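You operate a simulated robot arm through the tools that you are given. There is no shell and no other tool.

You are at the controls of a simulated two-armed robot. One attempt, no reset.

TASK
Put the silver ring on the turntable, check it and sort it.
Fine: take it from the row by the turntable; swing the steel arm on to it, press zero, turn the blue knob to its end and read the display; small green tray up to 0.05, else the small red one; leave the arm away.

Only the result counts: the job must be done as asked and must still hold three seconds after the hand-in. Knocking over, shifting, dropping, spilling or breaking anything else fails it.

THE ROBOT
Two 7-joint arms with fingered hands on one trunk that stands fixed in place. Base frame: the origin is at the foot of the trunk, x ahead of it, y to its left, z up; the work surface is at about z = 910. Units: mm, degrees, N and s.
The left shoulder is at [61, 173, 1116], the right one opposite. With the tool pointing down near the work surface each hand reaches from about 400 to 800 mm from the base axis, measured 20 degrees to its own side. Payload 3.5 kg a hand.
Tool frame (each hand has its own): the origin (TCP) lies between the finger pads and is the grasp point; the fingertips stand 25 mm ahead of it; z points along the fingers, y is the line along which they close. The gripper opens to 88 mm; its body begins 29 mm behind the TCP. The gripper is a hand of 3 fingers: y runs from the thumb to the fingers, the wrist lies at [-13, -97, -162] in the tool frame, and closing takes about 1.5 s.
Orientation is told as [roll, pitch, yaw] about the base's x, y, z axes, in that order, counted from this pose: with the fingers straight down and the wrist toward the robot, the tool's x, y and z point along [0, 1, 0], [1, 0, 0] and [0, 0, -1] of the base frame.

THE INTERFACE
- The arms move only by the tool arm_command. It takes "left_moves", "right_moves" or both (then of equal length, played together; a hand with none holds still); each is a list of rows, each a list of 7 numbers: the shift along the tool's x, y, z in units of 50 mm (1.0 is 50 mm), then the turn, a rotation vector about the tool's x, y, z in units of 4 degrees (1.0 is 4 degrees), then the finger opening in m, from 0 to 0.088. In form: [[x, y, z, ax, ay, az, claw], ...]. A call has 1 to 20 rows; each row shifts and turns the commanded pose from where the row before left it, along the tool's axes as they then stand. A call with a number of a shift or a turn outside -1 to 1 is refused whole. A row lasts 0.2 s, in which the tool goes at most 50 mm and 8.6 degrees; a call with a longer step from one row to the next is refused whole, and so is a gripper value outside its range. Where a pose cannot be reached the arm comes as near as it can. A force on the tool above 40 N (or 10 N above the force at the start of the call, whichever is more), or a blocked arm, ends the call early, and 0.2 s more pass. Each finger travels about 72 mm/s and halts on what it meets, pressing with about 21 N; the grip force reading is that of the motor and also rises with nothing between the fingers. The clock runs only during rows and for 0.2 s after the last one: add rows that do not move to give the fingers time. It gives the time, the measured TCP pose, the force on the tool (base axes), the opening and the grip force at its end, in the units of the frame above (readings bear some noise), with the torque about the TCP (base axes, N m) and any sound that the robot's microphone picked up, and new pictures: "views" is both (left out), scene, wrist or none (wrist: the cameras of the hands that moved).
- Cameras (640 x 400 px; columns grow to the right, rows downward): "scene" is now at [170.1, 39.2, 1373]; the picture's right is [0.41, -0.91, -0.07], its down [-0.28, -0.05, -0.96] and it looks along [0.87, 0.41, -0.28] (base axes); focal length 235 px, centre (320, 200). "left" rides on the left gripper at [-58, -85, -99] in its tool frame; the picture's right is [-0.67, -0.35, 0.66], its down [0.69, -0.63, 0.37] and it looks along [0.29, 0.69, 0.66] (tool axes); focal length 261 px, centre (320, 200). "right" rides on the right gripper at [58, -85, -99] in its tool frame; the picture's right is [-0.67, 0.35, -0.66], its down [-0.69, -0.63, 0.37] and it looks along [-0.28, 0.70, 0.66] (tool axes); focal length 261 px, centre (320, 200). There is no depth. A picture from a camera that has moved, and an enlarged one, comes with that camera's place and axes in the base frame and with its lens.
- slide_trunk(by): moves the trunk up (or, below 0, down) by that many mm; the arms and the scene camera ride with it, the base frame stays. It gives what a move gives, with no picture.
- grasp_type(shape, hand): the hand has 3 fingers and takes this shape, open, in about a second: jaw (thumb against the fingers, like two jaws); tri (thumb and two fingers); tip (a fingertip pinch); poke (one finger out to press); point (the index stretched); flat (the hand flat); cup (the hand cupped); fist (a fist). The gripper value then closes the fingers along that shape, each until it touches; the sizes above hold for jaw. It gives what a move gives, with no picture.
- aim_head(pan, tilt): turns the head with the scene camera to pan (to the left, within 86 degrees either way) and tilt (down, from -29 to 69), counted from straight ahead of the robot (the tilt from the chest, where the trunk bows). It gives what a move gives, and a new picture of the scene camera.
- inspect(camera, box): a new picture of the part [left, top, right, bottom] of that camera's present view, enlarged. No time passes.
- sign_off(): hands the job in; it is judged then, once.

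Nothing tells you positions but the pictures and the camera data. Unless the task says otherwise, let go and move clear before handing in.

The tools are called as name(argument=value, ...) on one line, values as JSON. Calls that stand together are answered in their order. arm_command: Moves the arms, as the interface text tells. Its arguments: {"type":"object","properties":{"left_moves":{"type":"array"},"right_moves":{"type":"array"},"views":{"type":"string","enum":["both","scene","wrist","none"]}},"required":[]} The other tools are called the same way: slide_trunk (by) moves the trunk up or down; grasp_type (shape, hand) gives the hand a shape; aim_head (pan, tilt) turns the head that bears the scene camera; inspect (camera, box) takes an enlarged picture of a part of a camera's view; sign_off () hands the job in.

At the start:

```text
time_s: 0.0
left_tool_pos: [364.9, 424.3, 1177.0]
left_orientation: [0.0, 0.0, -0.1]
left_force: [0.2, 1.0, -1.1]
left_ft_torque: [0.02, 0.0, 0.02]
left_gripper_width: 87.9
left_grip_force: 0.0
left_shape: jaw
right_tool_pos: [404.8, 1.8, 1305.8]
right_orientation: [0.0, 0.1, 0.0]
right_force: [-0.2, -0.2, 0.9]
right_ft_torque: [-0.03, -0.01, -0.01]
right_gripper_width: 87.6
right_grip_force: 0.0
right_shape: jaw
trunk travel left (down, up): [-200.0, 255.0]
head pan, tilt (commanded): [24.6, 7.1]
```

scene: 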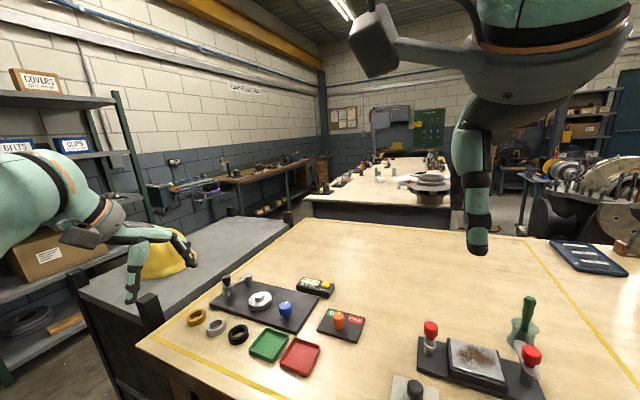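
right: 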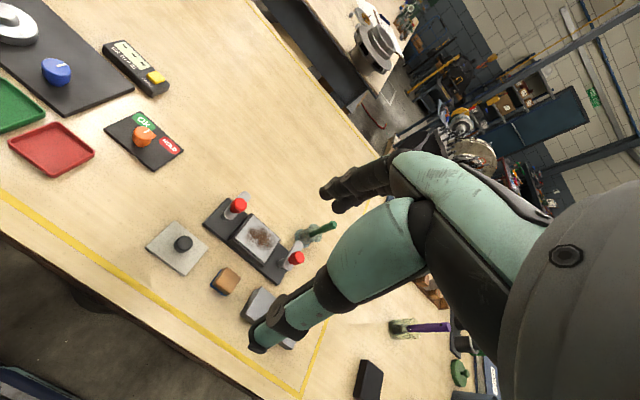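
left: 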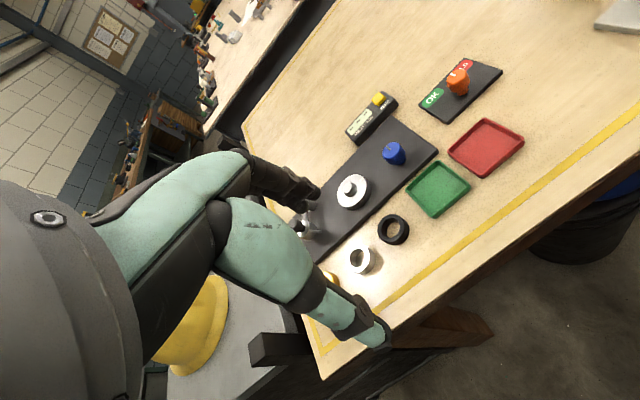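

I see a bench with a dark plate carrying a turntable, a blue knob, a steel arm on a post, three rings in a row (brass, silver, black), a green and a red tray, a display unit with a yellow button, and a switch panel. First I look closer.

aim_head(pan=35, tilt=40)

inspect(camera="left", box=[290, 40, 530, 290])

```text
time_s: 1.0
left_tool_pos: [364.1, 425.3, 1178.2]
left_orientation: [0.1, 0.0, 0.0]
left_force: [0.3, 0.2, 0.2]
left_ft_torque: [0.02, 0.0, 0.02]
left_gripper_width: 87.8
left_grip_force: 0.1
left_shape: jaw
right_tool_pos: [404.4, 3.7, 1305.8]
right_orientation: [0.0, 0.2, 0.0]
right_force: [0.0, 0.2, -1.1]
right_ft_torque: [0.0, 0.01, -0.01]
right_gripper_width: 87.5
right_grip_force: 0.1
right_shape: jaw
trunk travel left (down, up): [-200.0, 255.0]
head pan, tilt (commanded): [35.0, 40.0]
camera scene: at [147.0, 49.5, 1324.0], right [0.56, -0.82, -0.1], down [-0.65, -0.37, -0.67], along [0.51, 0.44, -0.74], focal length 235 px, centre (320, 200)
```

scene: 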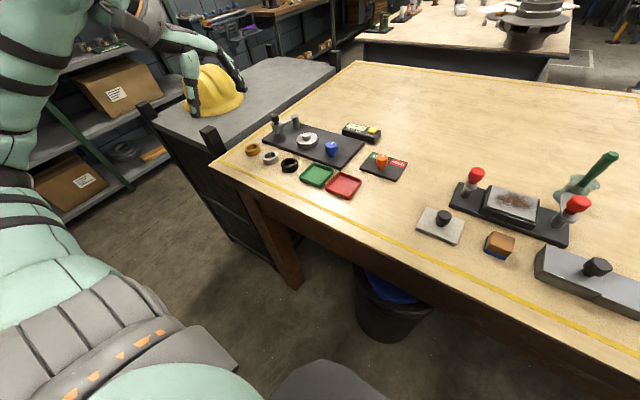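

```text
1.60 times, centred on (410, 165) of left
camera zoom: at [279.7, 367.1, 1275.6], right [-0.35, -0.67, -0.66], down [-0.63, 0.69, -0.37], along [0.69, 0.29, -0.66], focal length 417 px, centre (176, 256)
```

zoom: 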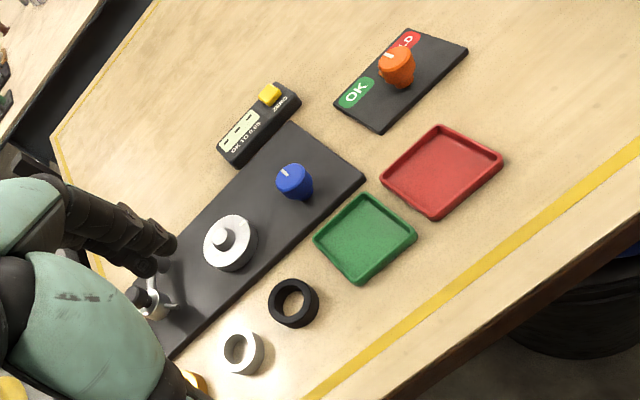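

The head view shows the station ahead-left; I zoom in for details and positions.

inspect(camera="scene", box=[230, 100, 420, 210])

inspect(camera="scene", box=[240, 105, 330, 180])

inspect(camera="scene", box=[320, 110, 420, 190])

inspect(camera="left", box=[340, 80, 420, 150])

```text
3.37 times, centred on (325, 155) of scene
camera zoom: at [147.0, 49.5, 1324.0], right [0.56, -0.82, -0.1], down [-0.65, -0.37, -0.67], along [0.51, 0.44, -0.74], focal length 790 px, centre (303, 352)
```

zoom: 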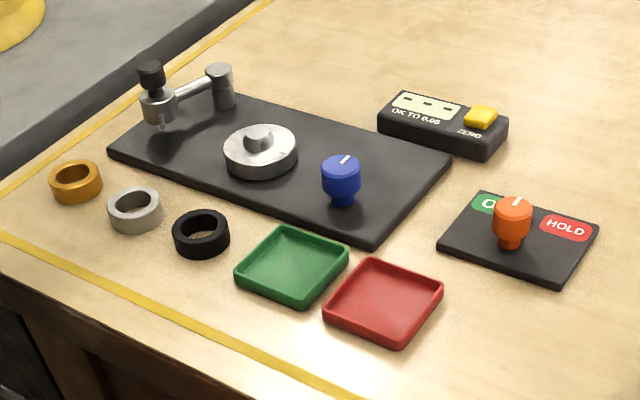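

```text
5.33 times, centred on (285, 142) of scene
camera zoom: at [147.0, 49.5, 1324.0], right [0.56, -0.82, -0.1], down [-0.65, -0.37, -0.67], along [0.51, 0.44, -0.74], focal length 1252 px, centre (507, 507)
```

zoom: 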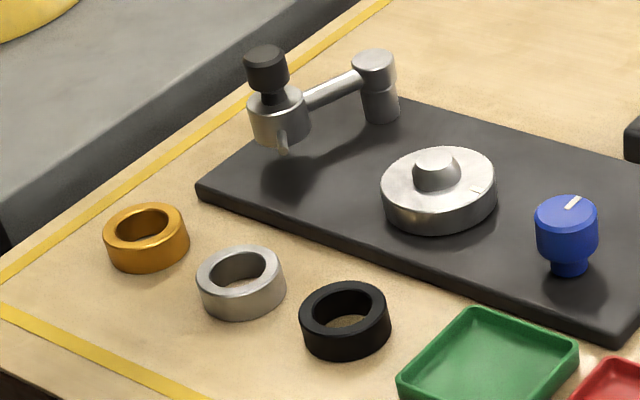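

```text
5.00 times, centred on (370, 150) of scene
camera zoom: at [147.0, 49.5, 1324.0], right [0.56, -0.82, -0.1], down [-0.65, -0.37, -0.67], along [0.51, 0.44, -0.74], focal length 1173 px, centre (70, 450)
```

zoom: 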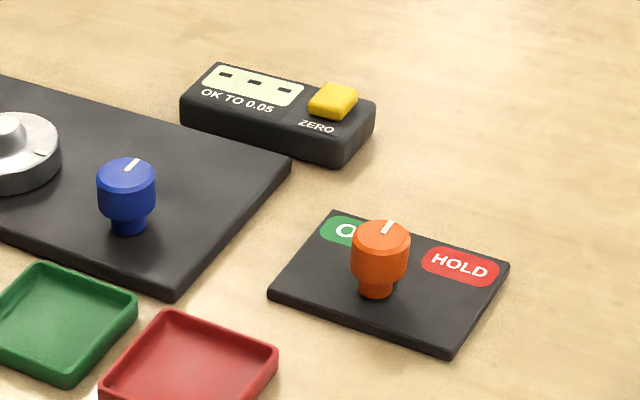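

```text
5.71 times, centred on (380, 115) of left
camera zoom: at [279.7, 367.1, 1275.6], right [-0.35, -0.67, -0.66], down [-0.63, 0.69, -0.37], along [0.69, 0.29, -0.66], focal length 1489 px, centre (-23, 686)
```

zoom: 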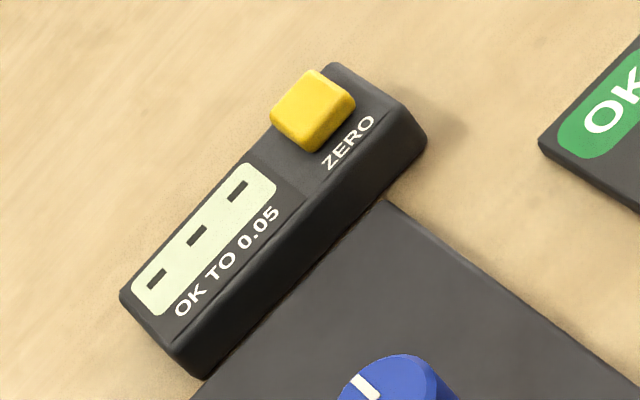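

The station is axis-aligned: plate about x 550–676, y 309–601; silver ring near (489, 509), turntable near (583, 440), blue knob near (572, 352), zero button near (710, 298). I zoom further on the gauge arm and turntable.

inspect(camera="scene", box=[265, 105, 325, 150])

inspect(camera="scene", box=[290, 120, 350, 165])

inspect(camera="left", box=[270, 150, 430, 290])

```text
8.89 times, centred on (295, 128) of scene
camera zoom: at [147.0, 49.5, 1324.0], right [0.56, -0.82, -0.1], down [-0.65, -0.37, -0.67], along [0.51, 0.44, -0.74], focal length 2086 px, centre (542, 844)
```

zoom: 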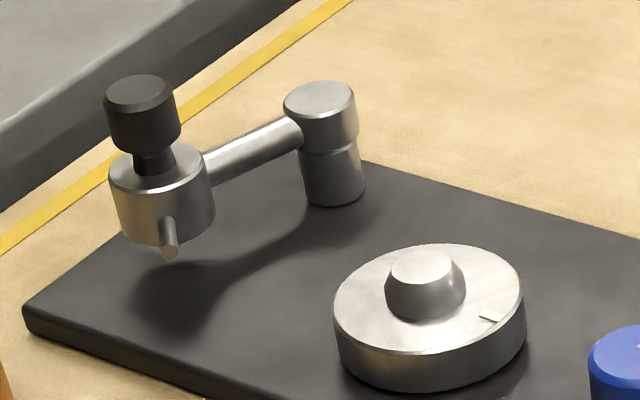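

```text
8.89 times, centred on (320, 142) of scene
camera zoom: at [147.0, 49.5, 1324.0], right [0.56, -0.82, -0.1], down [-0.65, -0.37, -0.67], along [0.51, 0.44, -0.74], focal length 2086 px, centre (320, 711)
```

zoom: 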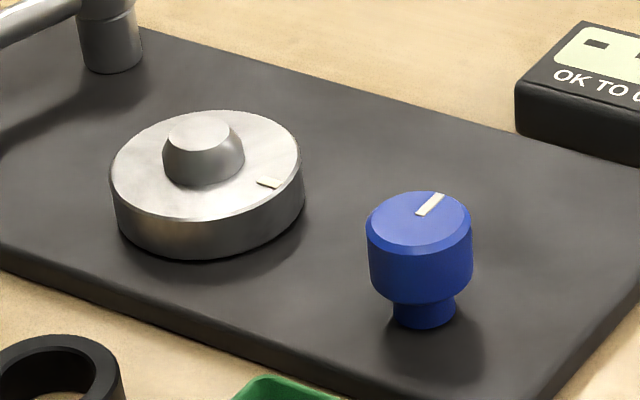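

```text
2.86 times, centred on (350, 220) of left
camera zoom: at [279.7, 367.1, 1275.6], right [-0.35, -0.67, -0.66], down [-0.63, 0.69, -0.37], along [0.69, 0.29, -0.66], focal length 745 px, centre (234, 143)
```

zoom: 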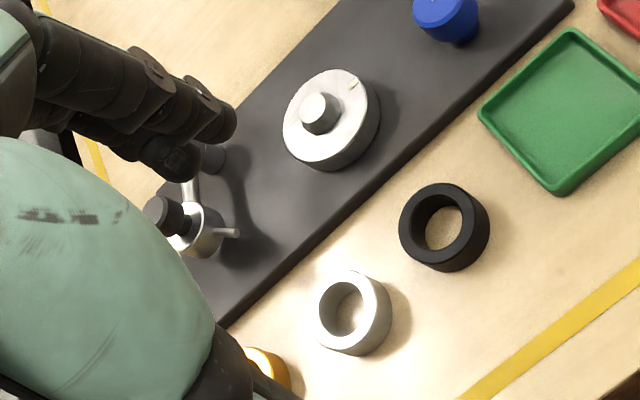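

The gauge arm has a pivot post, a body with a black cap and a small stylus pointing from its side. I move the left hand to a closer viewing pose to refine the geometry.

arm_command(left_moves=[[0.675, 0.33, 0.24, 0, 0, 0, 0.088], [0.675, 0.33, 0.24, 0, 0, 0, 0.088], [0.675, 0.33, 0.24, 0, 0, 0, 0.088], [0.675, 0.33, 0.24, 0, 0, 0, 0.088], [0, 0, 0, 0, 0, 0, 0.088]], views="both")

```text
time_s: 2.2
left_tool_pos: [429.2, 559.7, 1131.0]
left_orientation: [0.1, 0.1, 0.0]
left_force: [-0.1, 0.3, 0.2]
left_ft_torque: [0.0, 0.0, 0.0]
left_gripper_width: 87.6
left_grip_force: 0.0
left_shape: jaw
right_tool_pos: [404.2, 4.0, 1305.9]
right_orientation: [0.1, 0.1, 0.1]
right_force: [0.4, -0.6, -0.5]
right_ft_torque: [0.01, -0.01, 0.04]
right_gripper_width: 87.7
right_grip_force: 0.0
right_shape: jaw
trunk travel left (down, up): [-200.0, 255.0]
head pan, tilt (commanded): [35.0, 40.0]
camera scene: at [146.6, 49.1, 1324.0], right [0.57, -0.82, -0.1], down [-0.65, -0.37, -0.67], along [0.51, 0.44, -0.74], focal length 235 px, centre (320, 200)
camera left: at [344.1, 503.3, 1229.0], right [-0.35, -0.67, -0.66], down [-0.63, 0.69, -0.37], along [0.69, 0.29, -0.66], focal length 261 px, centre (320, 200)
```

scene: 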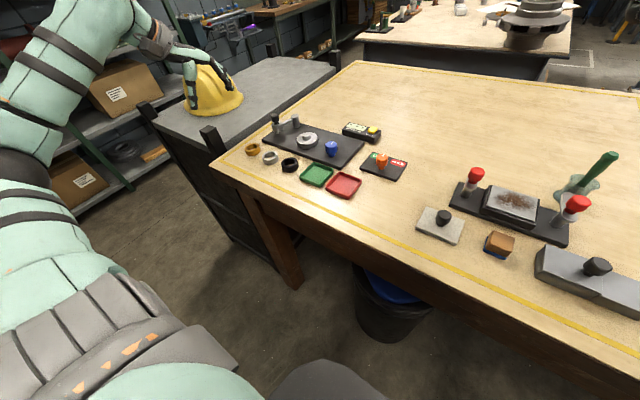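
left: 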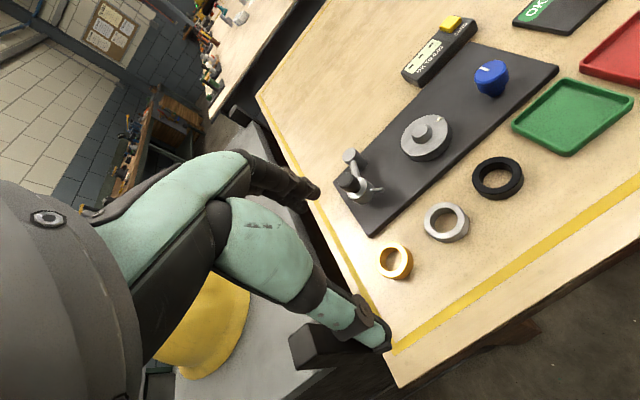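

inspect(camera="left", box=[320, 100, 540, 250])

inspect(camera="left", box=[325, 140, 395, 210])

inspect(camera="left", box=[370, 90, 530, 280])

```text
2.67 times, centred on (430, 175) of left
camera zoom: at [344.1, 503.3, 1229.0], right [-0.35, -0.67, -0.66], down [-0.63, 0.69, -0.37], along [0.69, 0.29, -0.66], focal length 695 px, centre (27, 267)
```

zoom: 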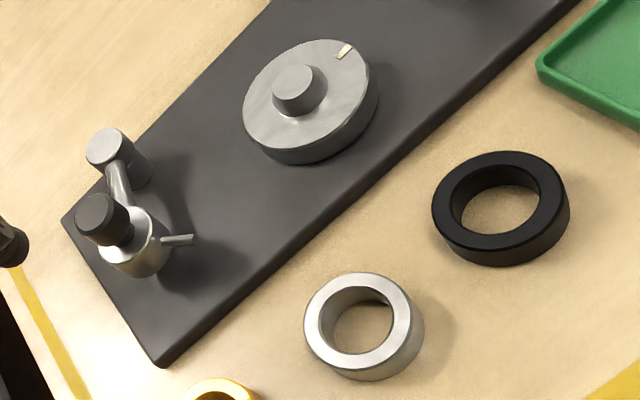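

```text
5.71 times, centred on (360, 175) of left
camera zoom: at [344.1, 503.3, 1229.0], right [-0.35, -0.67, -0.66], down [-0.63, 0.69, -0.37], along [0.69, 0.29, -0.66], focal length 1489 px, centre (91, 343)
```

zoom: 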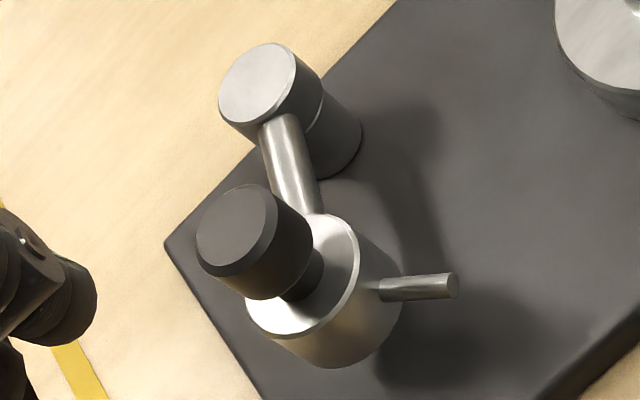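

```text
2.11 times, centred on (450, 185) of left
camera zoom: at [344.1, 503.3, 1229.0], right [-0.35, -0.67, -0.66], down [-0.63, 0.69, -0.37], along [0.69, 0.29, -0.66], focal length 549 px, centre (46, 232)
```

zoom: 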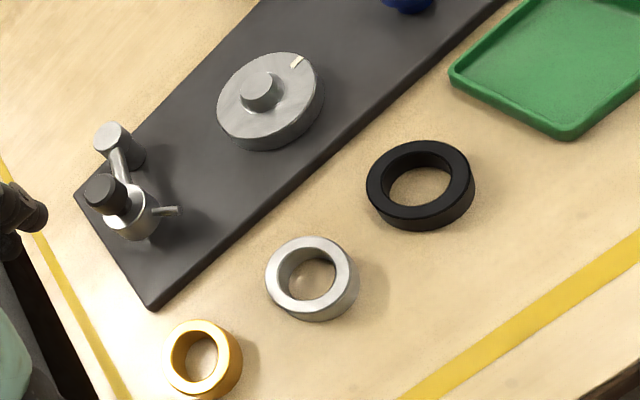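

The refined estimates are: silver ring (488, 509), top about z 930; disc centre (593, 450), top about z 938; gauge post (651, 538), gauge body (590, 561). I move the left hand above the silver ring.

arm_command(left_moves=[[-0.2535, 0.294, 0.605, 0, 0, 0, 0.088], [-0.2535, 0.294, 0.605, 0, 0, 0, 0.088], [-0.2535, 0.294, 0.605, 0, 0, 0, 0.088], [-0.2535, 0.294, 0.605, 0, 0, 0, 0.088], [0, 0, 0, 0, 0, 0, 0.088]], views="both")

inspect(camera="left", box=[240, 120, 560, 400])

inspect(camera="scene", box=[220, 60, 380, 200])

```text
time_s: 3.4
left_tool_pos: [490.7, 509.6, 1009.4]
left_orientation: [0.0, 0.0, -0.1]
left_force: [0.3, -0.1, -0.1]
left_ft_torque: [0.02, -0.01, 0.03]
left_gripper_width: 87.6
left_grip_force: 0.0
left_shape: jaw
right_tool_pos: [402.7, 4.2, 1305.6]
right_orientation: [0.0, 0.0, 0.0]
right_force: [0.1, 0.4, 0.1]
right_ft_torque: [0.01, 0.02, 0.01]
right_gripper_width: 87.7
right_grip_force: 0.2
right_shape: jaw
trunk travel left (down, up): [-200.0, 255.0]
head pan, tilt (commanded): [35.0, 40.0]
camera scene: at [146.5, 49.6, 1324.0], right [0.57, -0.82, -0.1], down [-0.65, -0.37, -0.66], along [0.51, 0.44, -0.74], focal length 235 px, centre (320, 200)
camera left: at [405.0, 452.1, 1108.0], right [-0.35, -0.67, -0.66], down [-0.63, 0.69, -0.37], along [0.69, 0.29, -0.66], focal length 261 px, centre (320, 200)
```

scene: 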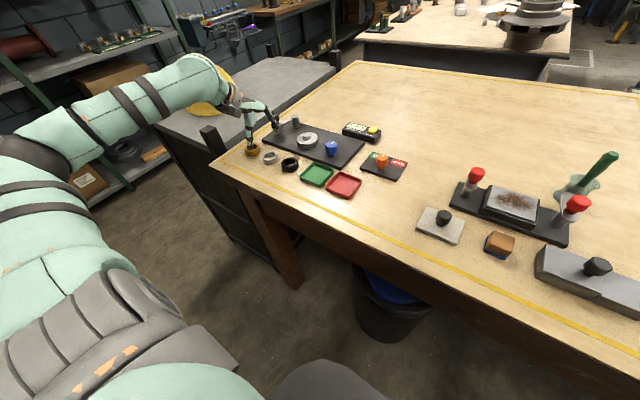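
left: 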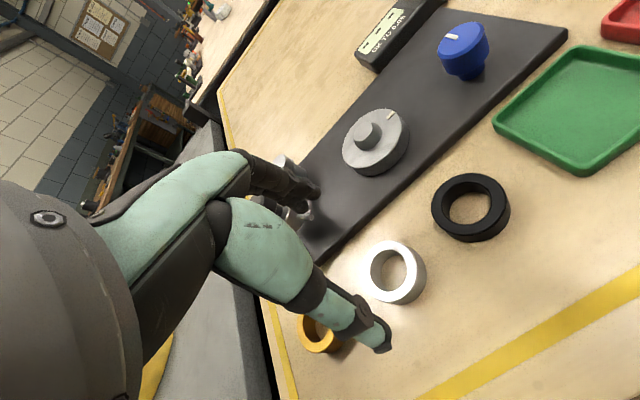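

```text
1.43 times, centred on (400, 260) of left
camera zoom: at [405.0, 452.1, 1108.0], right [-0.35, -0.67, -0.66], down [-0.63, 0.69, -0.37], along [0.69, 0.29, -0.66], focal length 372 px, centre (206, 114)
```

zoom: 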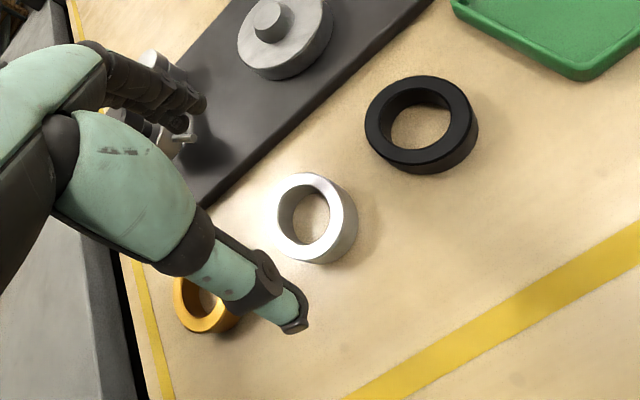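

```text
2.86 times, centred on (300, 130) of scene
camera zoom: at [146.5, 49.6, 1324.0], right [0.57, -0.82, -0.1], down [-0.65, -0.37, -0.66], along [0.51, 0.44, -0.74], focal length 670 px, centre (377, 400)
```

zoom: 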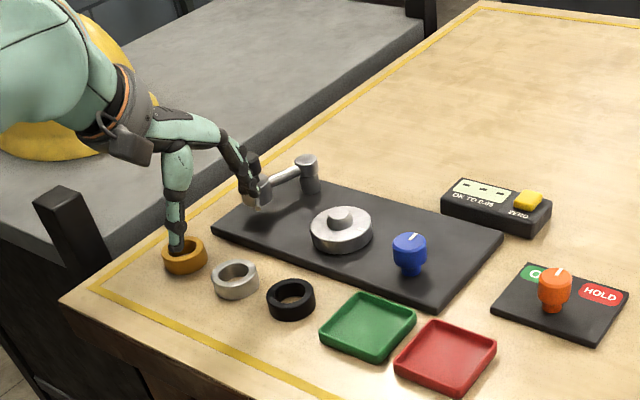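

The thumb and two fingers straddle the silver ring's place. The plate edge is close behind, so I narrow the opening to about 64 mm before going down, and check the picture.

arm_command(left_moves=[[-0.02, -0.05, 0.2, 0, 0, 0, 0.064], [0, 0, 0.2, 0, 0, 0, 0.064], [0, 0, 0, 0, 0, 0, 0.064]], views="both")

inspect(camera="left", box=[240, 120, 560, 400])

inspect(camera="scene", box=[230, 80, 330, 180])

```text
time_s: 4.2
left_tool_pos: [488.6, 508.1, 987.8]
left_orientation: [0.0, -0.1, 0.0]
left_force: [0.3, 0.6, 0.5]
left_ft_torque: [-0.05, -0.01, 0.01]
left_gripper_width: 64.4
left_grip_force: 0.0
left_shape: jaw
right_tool_pos: [403.5, 4.5, 1305.5]
right_orientation: [0.0, 0.2, 0.0]
right_force: [0.0, -0.1, 0.0]
right_ft_torque: [-0.03, -0.01, -0.01]
right_gripper_width: 87.7
right_grip_force: 0.2
right_shape: jaw
trunk travel left (down, up): [-200.0, 255.0]
head pan, tilt (commanded): [35.0, 40.0]
camera scene: at [147.0, 49.4, 1323.9], right [0.57, -0.82, -0.1], down [-0.65, -0.37, -0.66], along [0.51, 0.44, -0.74], focal length 235 px, centre (320, 200)
camera left: at [402.6, 450.7, 1086.8], right [-0.35, -0.67, -0.66], down [-0.63, 0.69, -0.37], along [0.69, 0.28, -0.66], focal length 261 px, centre (320, 200)
```

scene: 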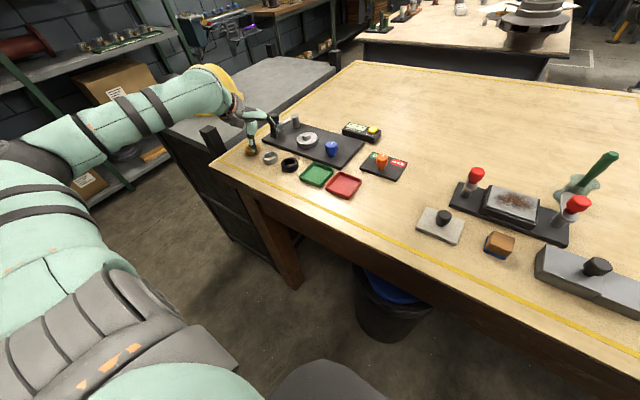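
left: 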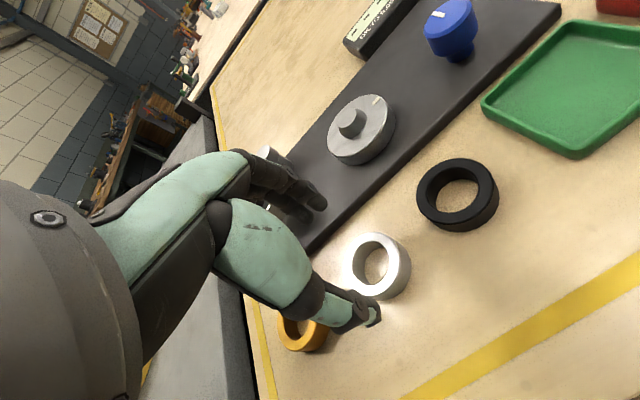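

```text
1.43 times, centred on (400, 260) of left
camera zoom: at [402.6, 450.7, 1086.8], right [-0.35, -0.67, -0.66], down [-0.63, 0.69, -0.37], along [0.69, 0.28, -0.66], focal length 372 px, centre (206, 114)
```

zoom: 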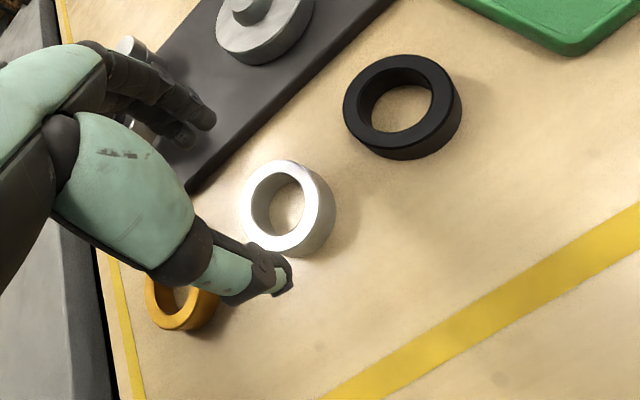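

```text
4.00 times, centred on (280, 130) of scene
camera zoom: at [147.0, 49.4, 1323.9], right [0.57, -0.82, -0.1], down [-0.65, -0.37, -0.66], along [0.51, 0.44, -0.74], focal length 939 px, centre (480, 480)
```

zoom: 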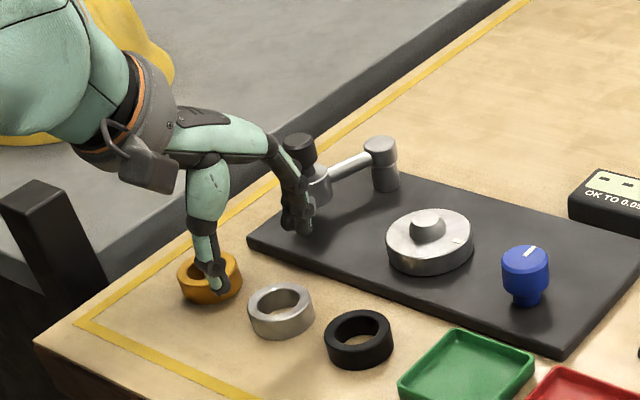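

The ring shows at about (486, 508) between thumb and fingers. I lower to the table in small steps, watching the force.

arm_command(left_moves=[[0, -0.03, 0.22, 0, 0, 0, 0.064], [0, 0, 0.22, 0, 0, 0, 0.064], [0, 0, 0.22, 0, 0, 0, 0.064], [0, 0, 0.15, 0, 0, 0, 0.064], [0, 0, 0.1, 0, 0, 0, 0.064], [0, 0, 0, 0, 0, 0, 0.064]], views="both")

inspect(camera="scene", box=[230, 80, 330, 180])

inspect(camera="left", box=[240, 120, 560, 400])

```text
time_s: 5.6
left_tool_pos: [485.3, 508.0, 942.4]
left_orientation: [0.0, -0.1, 0.0]
left_force: [0.1, -0.2, 0.5]
left_ft_torque: [-0.02, 0.0, -0.01]
left_gripper_width: 64.2
left_grip_force: 0.0
left_shape: jaw
right_tool_pos: [404.1, 4.2, 1305.3]
right_orientation: [0.1, 0.1, 0.2]
right_force: [0.3, -0.6, -0.3]
right_ft_torque: [-0.03, 0.0, 0.0]
right_gripper_width: 87.7
right_grip_force: 0.0
right_shape: jaw
trunk travel left (down, up): [-200.0, 255.0]
head pan, tilt (commanded): [35.0, 40.0]
camera scene: at [146.9, 49.5, 1323.9], right [0.57, -0.82, -0.1], down [-0.65, -0.37, -0.66], along [0.51, 0.44, -0.74], focal length 235 px, centre (320, 200)
camera left: at [401.3, 450.6, 1040.6], right [-0.35, -0.67, -0.66], down [-0.63, 0.69, -0.37], along [0.69, 0.29, -0.66], focal length 261 px, centre (320, 200)
```

scene: 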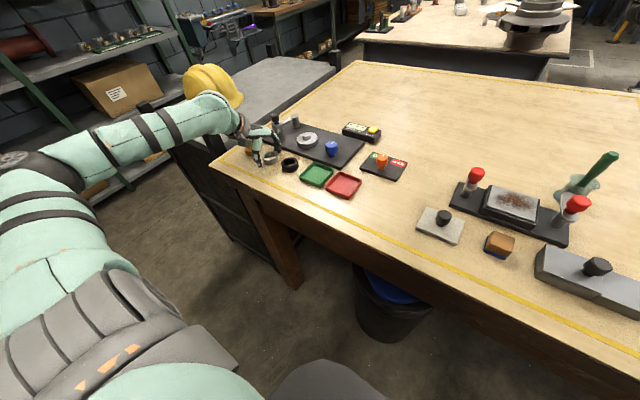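
left: 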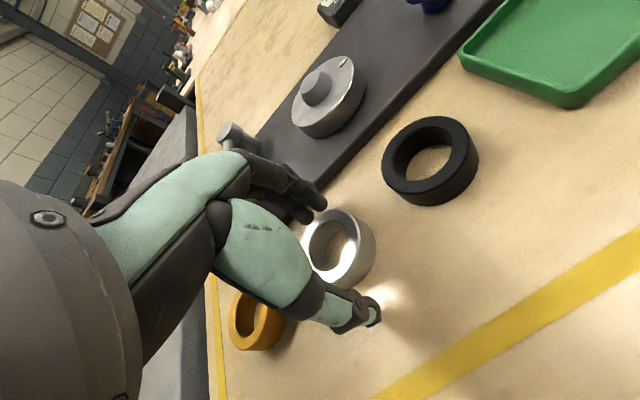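

```text
4.00 times, centred on (280, 130) of scene
camera zoom: at [146.9, 49.5, 1323.9], right [0.57, -0.82, -0.1], down [-0.65, -0.37, -0.66], along [0.51, 0.44, -0.74], focal length 939 px, centre (480, 480)
```

zoom: 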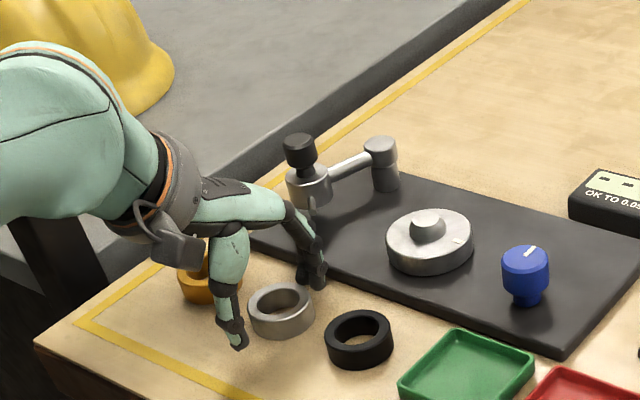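

```text
1.43 times, centred on (400, 260) of left
camera zoom: at [401.3, 450.6, 1040.6], right [-0.35, -0.67, -0.66], down [-0.63, 0.69, -0.37], along [0.69, 0.29, -0.66], focal length 372 px, centre (206, 114)
```

zoom: 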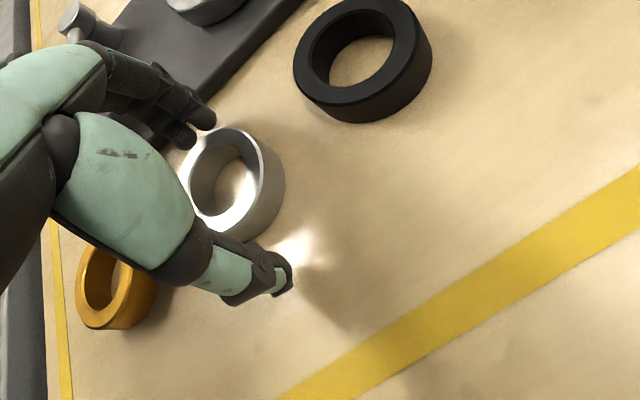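

The ring is centred under the grasp point. I lower 3 mm more and close on it.

arm_command(left_moves=[[0, 0, 0.06, 0, 0, 0, 0.064], [0, 0, 0, 0, 0, 0, 0.055], [0, 0, 0, 0, 0, 0, 0.045], [0, 0, 0, 0, 0, 0, 0.03], [0, 0, 0, 0, 0, 0, 0.03], [0, 0, 0, 0, 0, 0, 0.03], [0, 0, 0, 0, 0, 0, 0.03]], views="both")

inspect(camera="left", box=[240, 120, 560, 400])

inspect(camera="scene", box=[230, 80, 330, 180])

```text
time_s: 7.2
left_tool_pos: [486.4, 508.2, 939.3]
left_orientation: [0.0, 0.1, 0.0]
left_force: [-0.1, 0.3, 0.0]
left_ft_torque: [0.02, -0.01, 0.05]
left_gripper_width: 38.7
left_grip_force: 20.3
left_shape: jaw
right_tool_pos: [402.9, 5.0, 1306.0]
right_orientation: [0.0, 0.1, 0.1]
right_force: [-0.2, -0.2, -0.2]
right_ft_torque: [-0.01, 0.01, -0.02]
right_gripper_width: 87.7
right_grip_force: 0.1
right_shape: jaw
trunk travel left (down, up): [-200.0, 255.0]
head pan, tilt (commanded): [35.0, 40.0]
camera scene: at [147.1, 49.6, 1323.8], right [0.57, -0.82, -0.1], down [-0.65, -0.37, -0.66], along [0.51, 0.44, -0.74], focal length 235 px, centre (320, 200)
camera left: at [400.9, 450.7, 1037.6], right [-0.35, -0.67, -0.66], down [-0.63, 0.69, -0.37], along [0.69, 0.28, -0.66], focal length 261 px, centre (320, 200)
```

scene: 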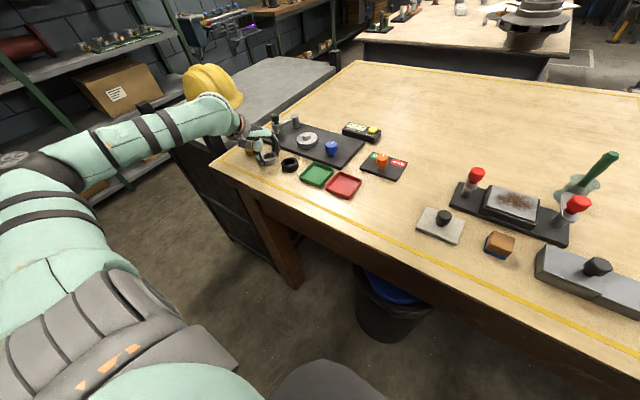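
left: 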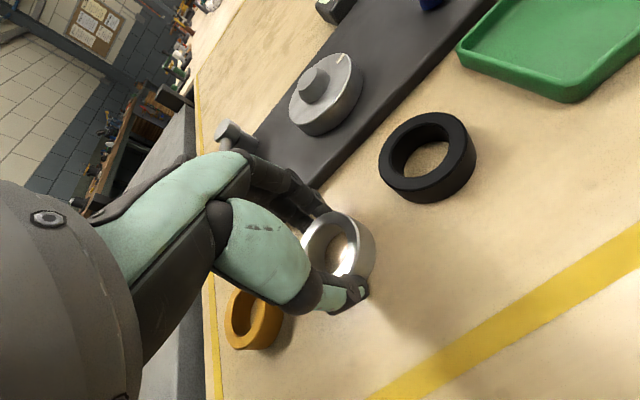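

```text
1.43 times, centred on (400, 260) of left
camera zoom: at [400.9, 450.7, 1037.6], right [-0.35, -0.67, -0.66], down [-0.63, 0.69, -0.37], along [0.69, 0.28, -0.66], focal length 372 px, centre (206, 114)
```

zoom: 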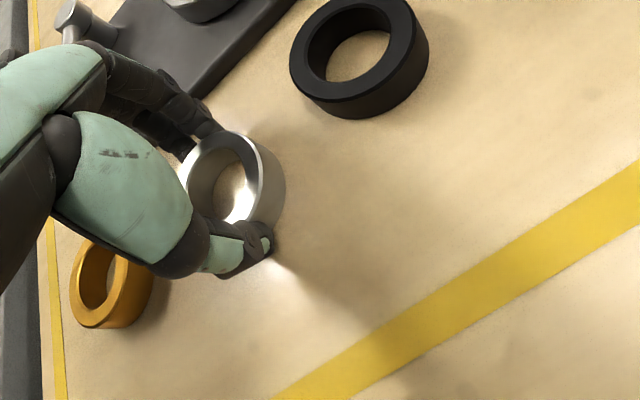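

```text
4.00 times, centred on (280, 130) of scene
camera zoom: at [147.1, 49.6, 1323.8], right [0.57, -0.82, -0.1], down [-0.65, -0.37, -0.66], along [0.51, 0.44, -0.74], focal length 939 px, centre (480, 480)
```

zoom: 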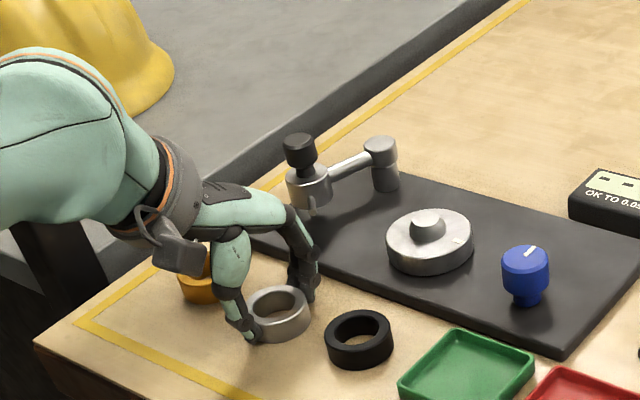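

The ring is gripped (20 N). I lift it straight up and check.

arm_command(left_moves=[[0, 0, -0.2, 0, 0, 0, 0.03], [0, 0, -0.5, 0, 0, 0, 0.03], [0, 0, -0.6, 0, 0, 0, 0.03], [0, 0, 0, 0, 0, 0, 0.03]], views="both")

inspect(camera="left", box=[240, 60, 560, 340])

inspect(camera="scene", box=[230, 80, 330, 180])

```text
time_s: 8.2
left_tool_pos: [485.0, 507.6, 1005.1]
left_orientation: [0.0, 0.0, -0.1]
left_force: [-0.2, -0.7, -1.0]
left_ft_torque: [0.01, 0.02, 0.0]
left_gripper_width: 38.2
left_grip_force: 20.7
left_shape: jaw
right_tool_pos: [404.5, 3.7, 1305.5]
right_orientation: [0.0, 0.1, -0.1]
right_force: [-0.5, 0.1, -0.4]
right_ft_torque: [-0.01, -0.03, -0.01]
right_gripper_width: 87.6
right_grip_force: 0.0
right_shape: jaw
trunk travel left (down, up): [-200.0, 255.0]
head pan, tilt (commanded): [35.0, 40.0]
camera scene: at [147.3, 50.0, 1323.8], right [0.57, -0.82, -0.1], down [-0.65, -0.37, -0.66], along [0.51, 0.44, -0.74], focal length 235 px, centre (320, 200)
camera left: at [400.1, 451.4, 1103.2], right [-0.35, -0.67, -0.66], down [-0.63, 0.69, -0.37], along [0.69, 0.28, -0.66], focal length 261 px, centre (320, 200)
```

scene: 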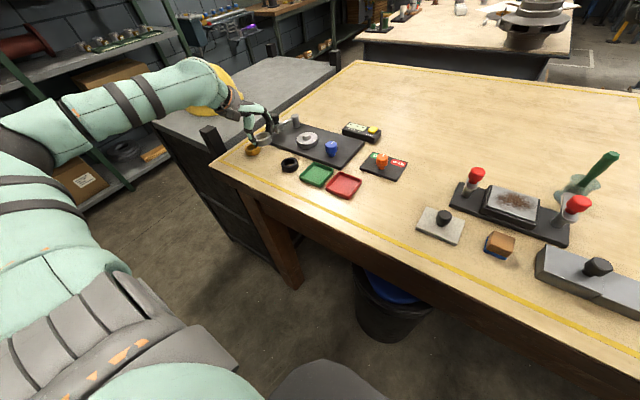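
left: 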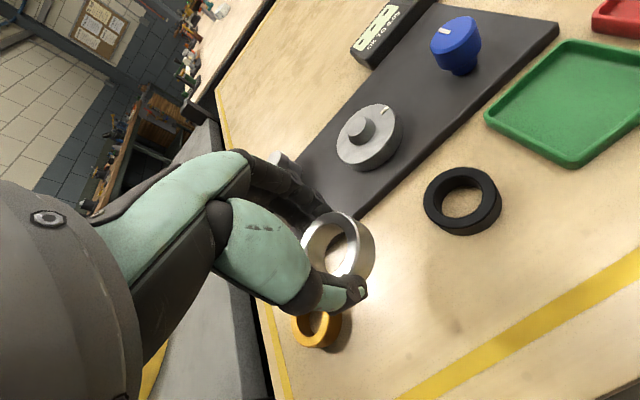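

```text
1.43 times, centred on (400, 200) of left
camera zoom: at [400.1, 451.4, 1103.2], right [-0.35, -0.67, -0.66], down [-0.63, 0.69, -0.37], along [0.69, 0.28, -0.66], focal length 372 px, centre (206, 200)
```

zoom: 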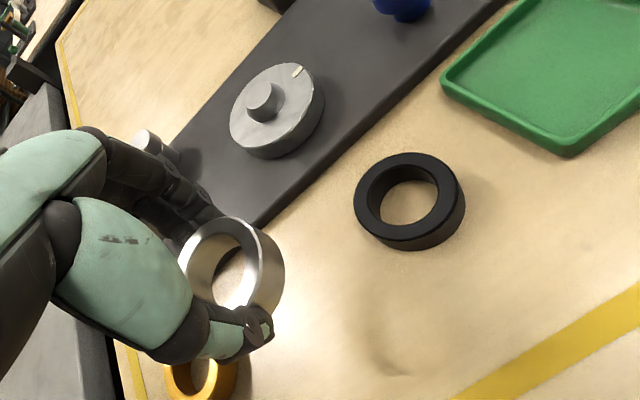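

```text
4.00 times, centred on (280, 130) of scene
camera zoom: at [147.3, 50.0, 1323.8], right [0.57, -0.82, -0.1], down [-0.65, -0.37, -0.66], along [0.51, 0.44, -0.74], focal length 939 px, centre (480, 480)
```

zoom: 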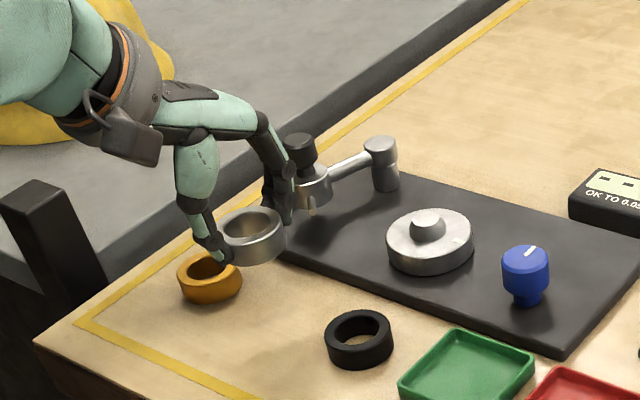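

The ring is held well. I carry it over the turntable, first sideways, then forward, staying high.

arm_command(left_moves=[[-0.586, 0, 0, 0, 0, 0, 0.03], [-0.586, 0, 0, 0, 0, 0, 0.03], [0, 0.7, -0.05, 0, 0, 0, 0.03], [0, 0.7, 0, 0, 0, 0, 0.03], [0, 0.7, 0, 0, 0, 0, 0.03], [0, 0, 0, 0, 0, 0, 0.03]], views="both")

inspect(camera="left", box=[240, 120, 560, 400])

inspect(camera="scene", box=[260, 90, 350, 170])

```text
time_s: 9.6
left_tool_pos: [591.3, 449.0, 1007.5]
left_orientation: [0.0, -0.1, -0.1]
left_force: [-0.8, 0.1, -0.5]
left_ft_torque: [0.03, -0.01, 0.0]
left_gripper_width: 38.4
left_grip_force: 21.2
left_shape: jaw
right_tool_pos: [403.2, 3.4, 1305.7]
right_orientation: [0.0, 0.1, 0.0]
right_force: [0.4, 0.4, -0.5]
right_ft_torque: [-0.03, -0.01, -0.01]
right_gripper_width: 87.8
right_grip_force: 0.0
right_shape: jaw
trunk travel left (down, up): [-200.0, 255.0]
head pan, tilt (commanded): [35.0, 40.0]
camera scene: at [146.7, 50.1, 1323.9], right [0.57, -0.82, -0.1], down [-0.65, -0.37, -0.66], along [0.51, 0.44, -0.74], focal length 235 px, centre (320, 200)
camera left: at [506.0, 391.6, 1105.4], right [-0.35, -0.67, -0.66], down [-0.63, 0.69, -0.37], along [0.69, 0.28, -0.66], focal length 261 px, centre (320, 200)
```

scene: 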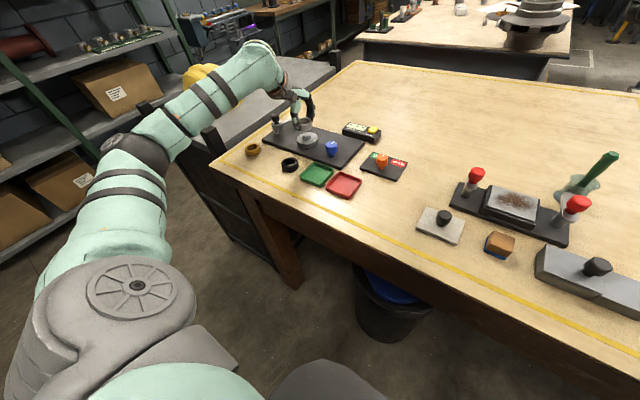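
left: 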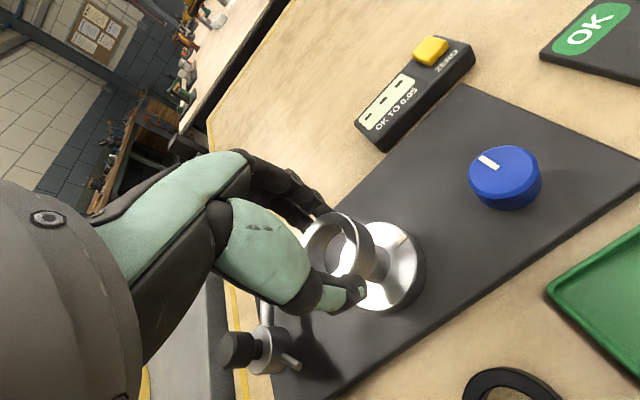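

```text
1.43 times, centred on (400, 260) of left
camera zoom: at [506.0, 391.6, 1105.4], right [-0.35, -0.67, -0.66], down [-0.63, 0.69, -0.37], along [0.69, 0.28, -0.66], focal length 372 px, centre (206, 114)
```

zoom: 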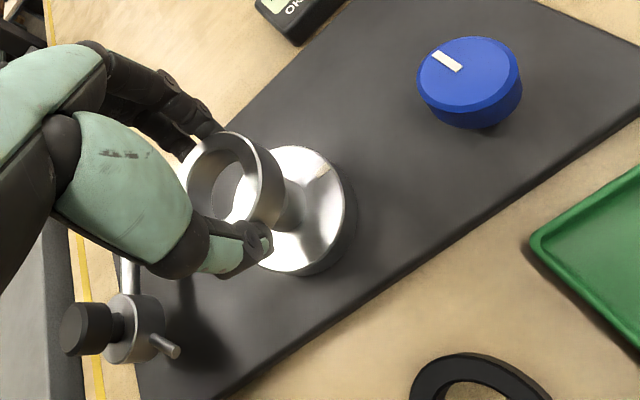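

```text
5.00 times, centred on (305, 130) of scene
camera zoom: at [146.7, 50.1, 1323.9], right [0.57, -0.82, -0.1], down [-0.65, -0.37, -0.66], along [0.51, 0.44, -0.74], focal length 1173 px, centre (395, 550)
```

zoom: 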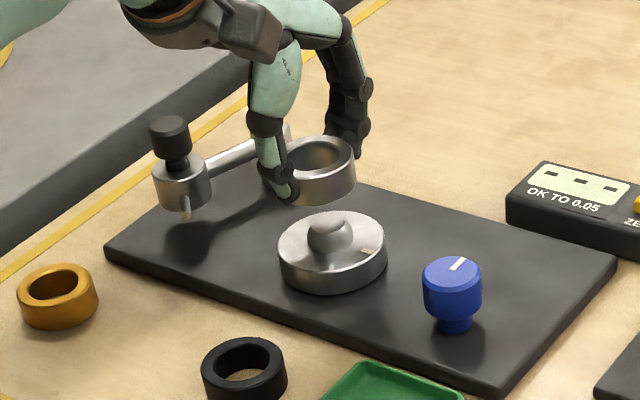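

The held ring is close above the turntable. I check the alignment more closely before lowering.

inspect(camera="left", box=[290, 190, 450, 330])

inspect(camera="scene", box=[290, 110, 330, 150])

```text
2.86 times, centred on (370, 260) of left
camera zoom: at [506.0, 391.6, 1105.4], right [-0.35, -0.67, -0.66], down [-0.63, 0.69, -0.37], along [0.69, 0.28, -0.66], focal length 745 px, centre (177, 29)
```

zoom: 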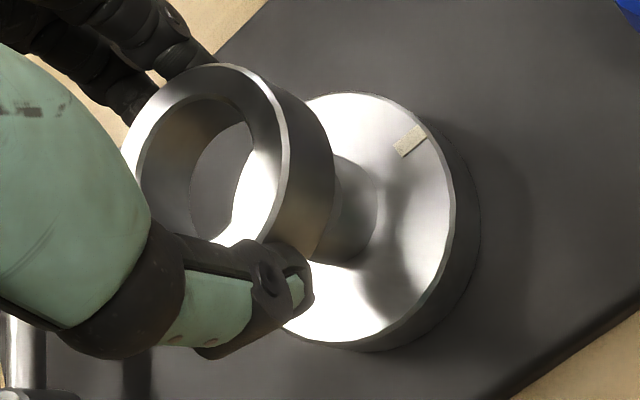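

```text
10.00 times, centred on (310, 130) of scene
camera zoom: at [146.7, 50.1, 1323.9], right [0.57, -0.82, -0.1], down [-0.65, -0.37, -0.66], along [0.51, 0.44, -0.74], focal length 2346 px, centre (420, 900)
```

zoom: 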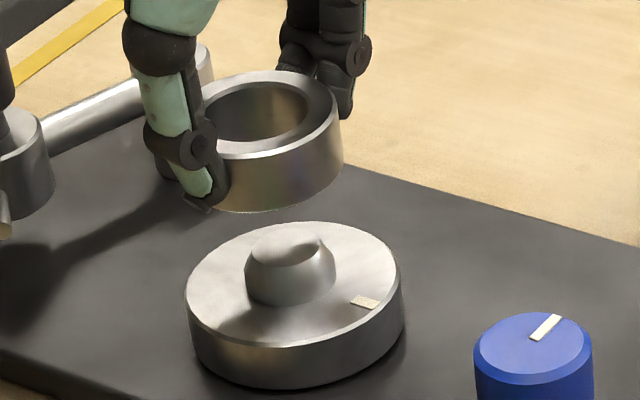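

The disc centre is about (593, 449.5, top z 939), and the ring sits 1–3 mm behind the TCP. I shift 3 mm forward and 1 mm left, then lower towards the disc.

arm_command(left_moves=[[0.024, 0.06, 0.1, 0, 0, 0, 0.03], [0, 0, 0.2, 0, 0, 0, 0.03], [0, 0, 0.2, 0, 0, 0, 0.03], [0, 0, 0.1, 0, 0, 0, 0.03], [0, 0, 0, 0, 0, 0, 0.03]], views="both")

inspect(camera="left", box=[290, 190, 450, 330])

inspect(camera="scene", box=[290, 110, 330, 150])

```text
time_s: 10.8
left_tool_pos: [593.6, 449.0, 976.8]
left_orientation: [0.1, 0.0, 0.0]
left_force: [0.2, -0.2, -1.6]
left_ft_torque: [-0.01, 0.03, -0.01]
left_gripper_width: 38.3
left_grip_force: 20.4
left_shape: jaw
right_tool_pos: [404.1, 3.2, 1306.1]
right_orientation: [-0.1, 0.0, 0.0]
right_force: [-0.6, -0.2, 0.1]
right_ft_torque: [-0.02, -0.02, -0.01]
right_gripper_width: 87.5
right_grip_force: 0.1
right_shape: jaw
trunk travel left (down, up): [-200.0, 255.0]
head pan, tilt (commanded): [35.0, 40.0]
camera scene: at [147.1, 49.6, 1323.9], right [0.57, -0.82, -0.1], down [-0.65, -0.37, -0.66], along [0.51, 0.44, -0.74], focal length 235 px, centre (320, 200)
camera left: at [508.5, 392.7, 1075.0], right [-0.35, -0.67, -0.66], down [-0.63, 0.69, -0.37], along [0.69, 0.28, -0.66], focal length 261 px, centre (320, 200)
```

scene: 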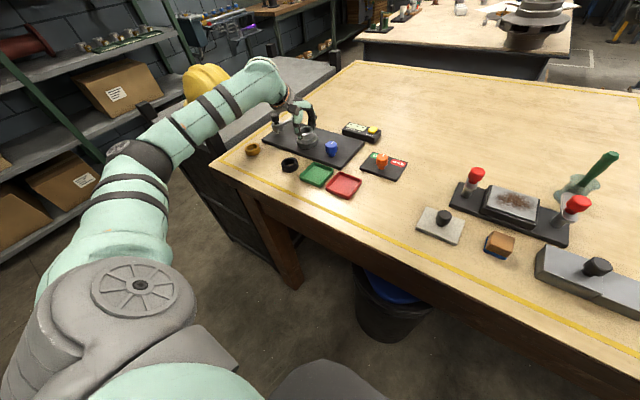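
left: 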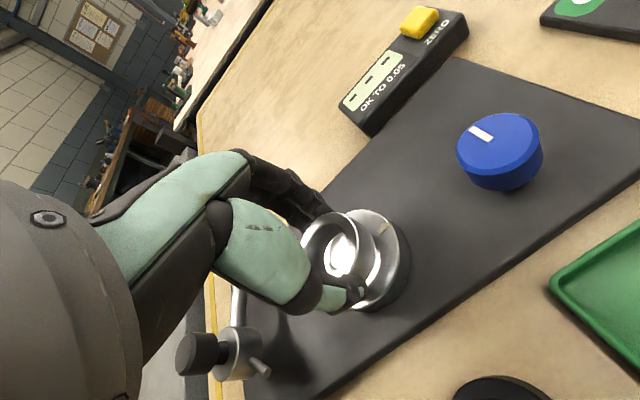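

```text
2.86 times, centred on (370, 260) of left
camera zoom: at [508.5, 392.7, 1075.0], right [-0.35, -0.67, -0.66], down [-0.63, 0.69, -0.37], along [0.69, 0.28, -0.66], focal length 745 px, centre (177, 29)
```

zoom: 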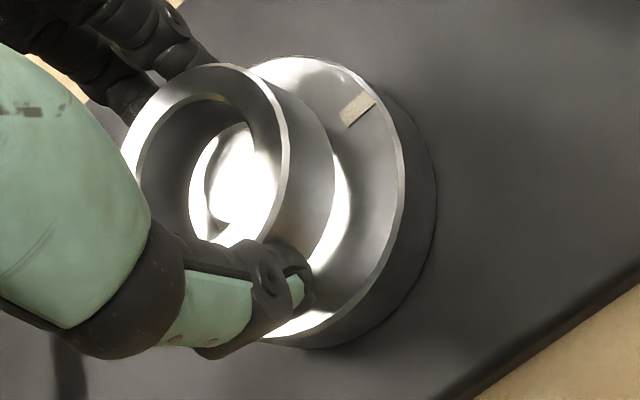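

```text
10.00 times, centred on (310, 130) of scene
camera zoom: at [147.1, 49.6, 1323.9], right [0.57, -0.82, -0.1], down [-0.65, -0.37, -0.66], along [0.51, 0.44, -0.74], focal length 2346 px, centre (420, 900)
```

zoom: 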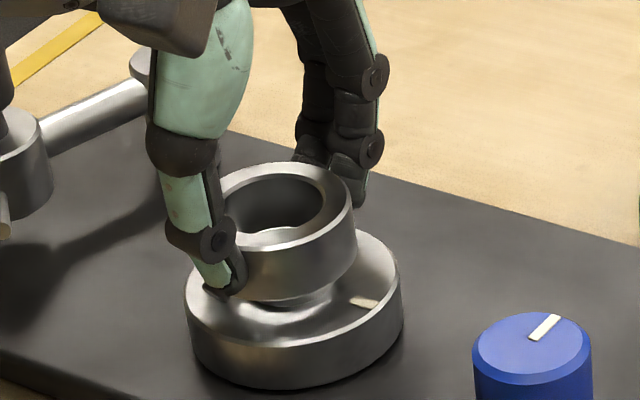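

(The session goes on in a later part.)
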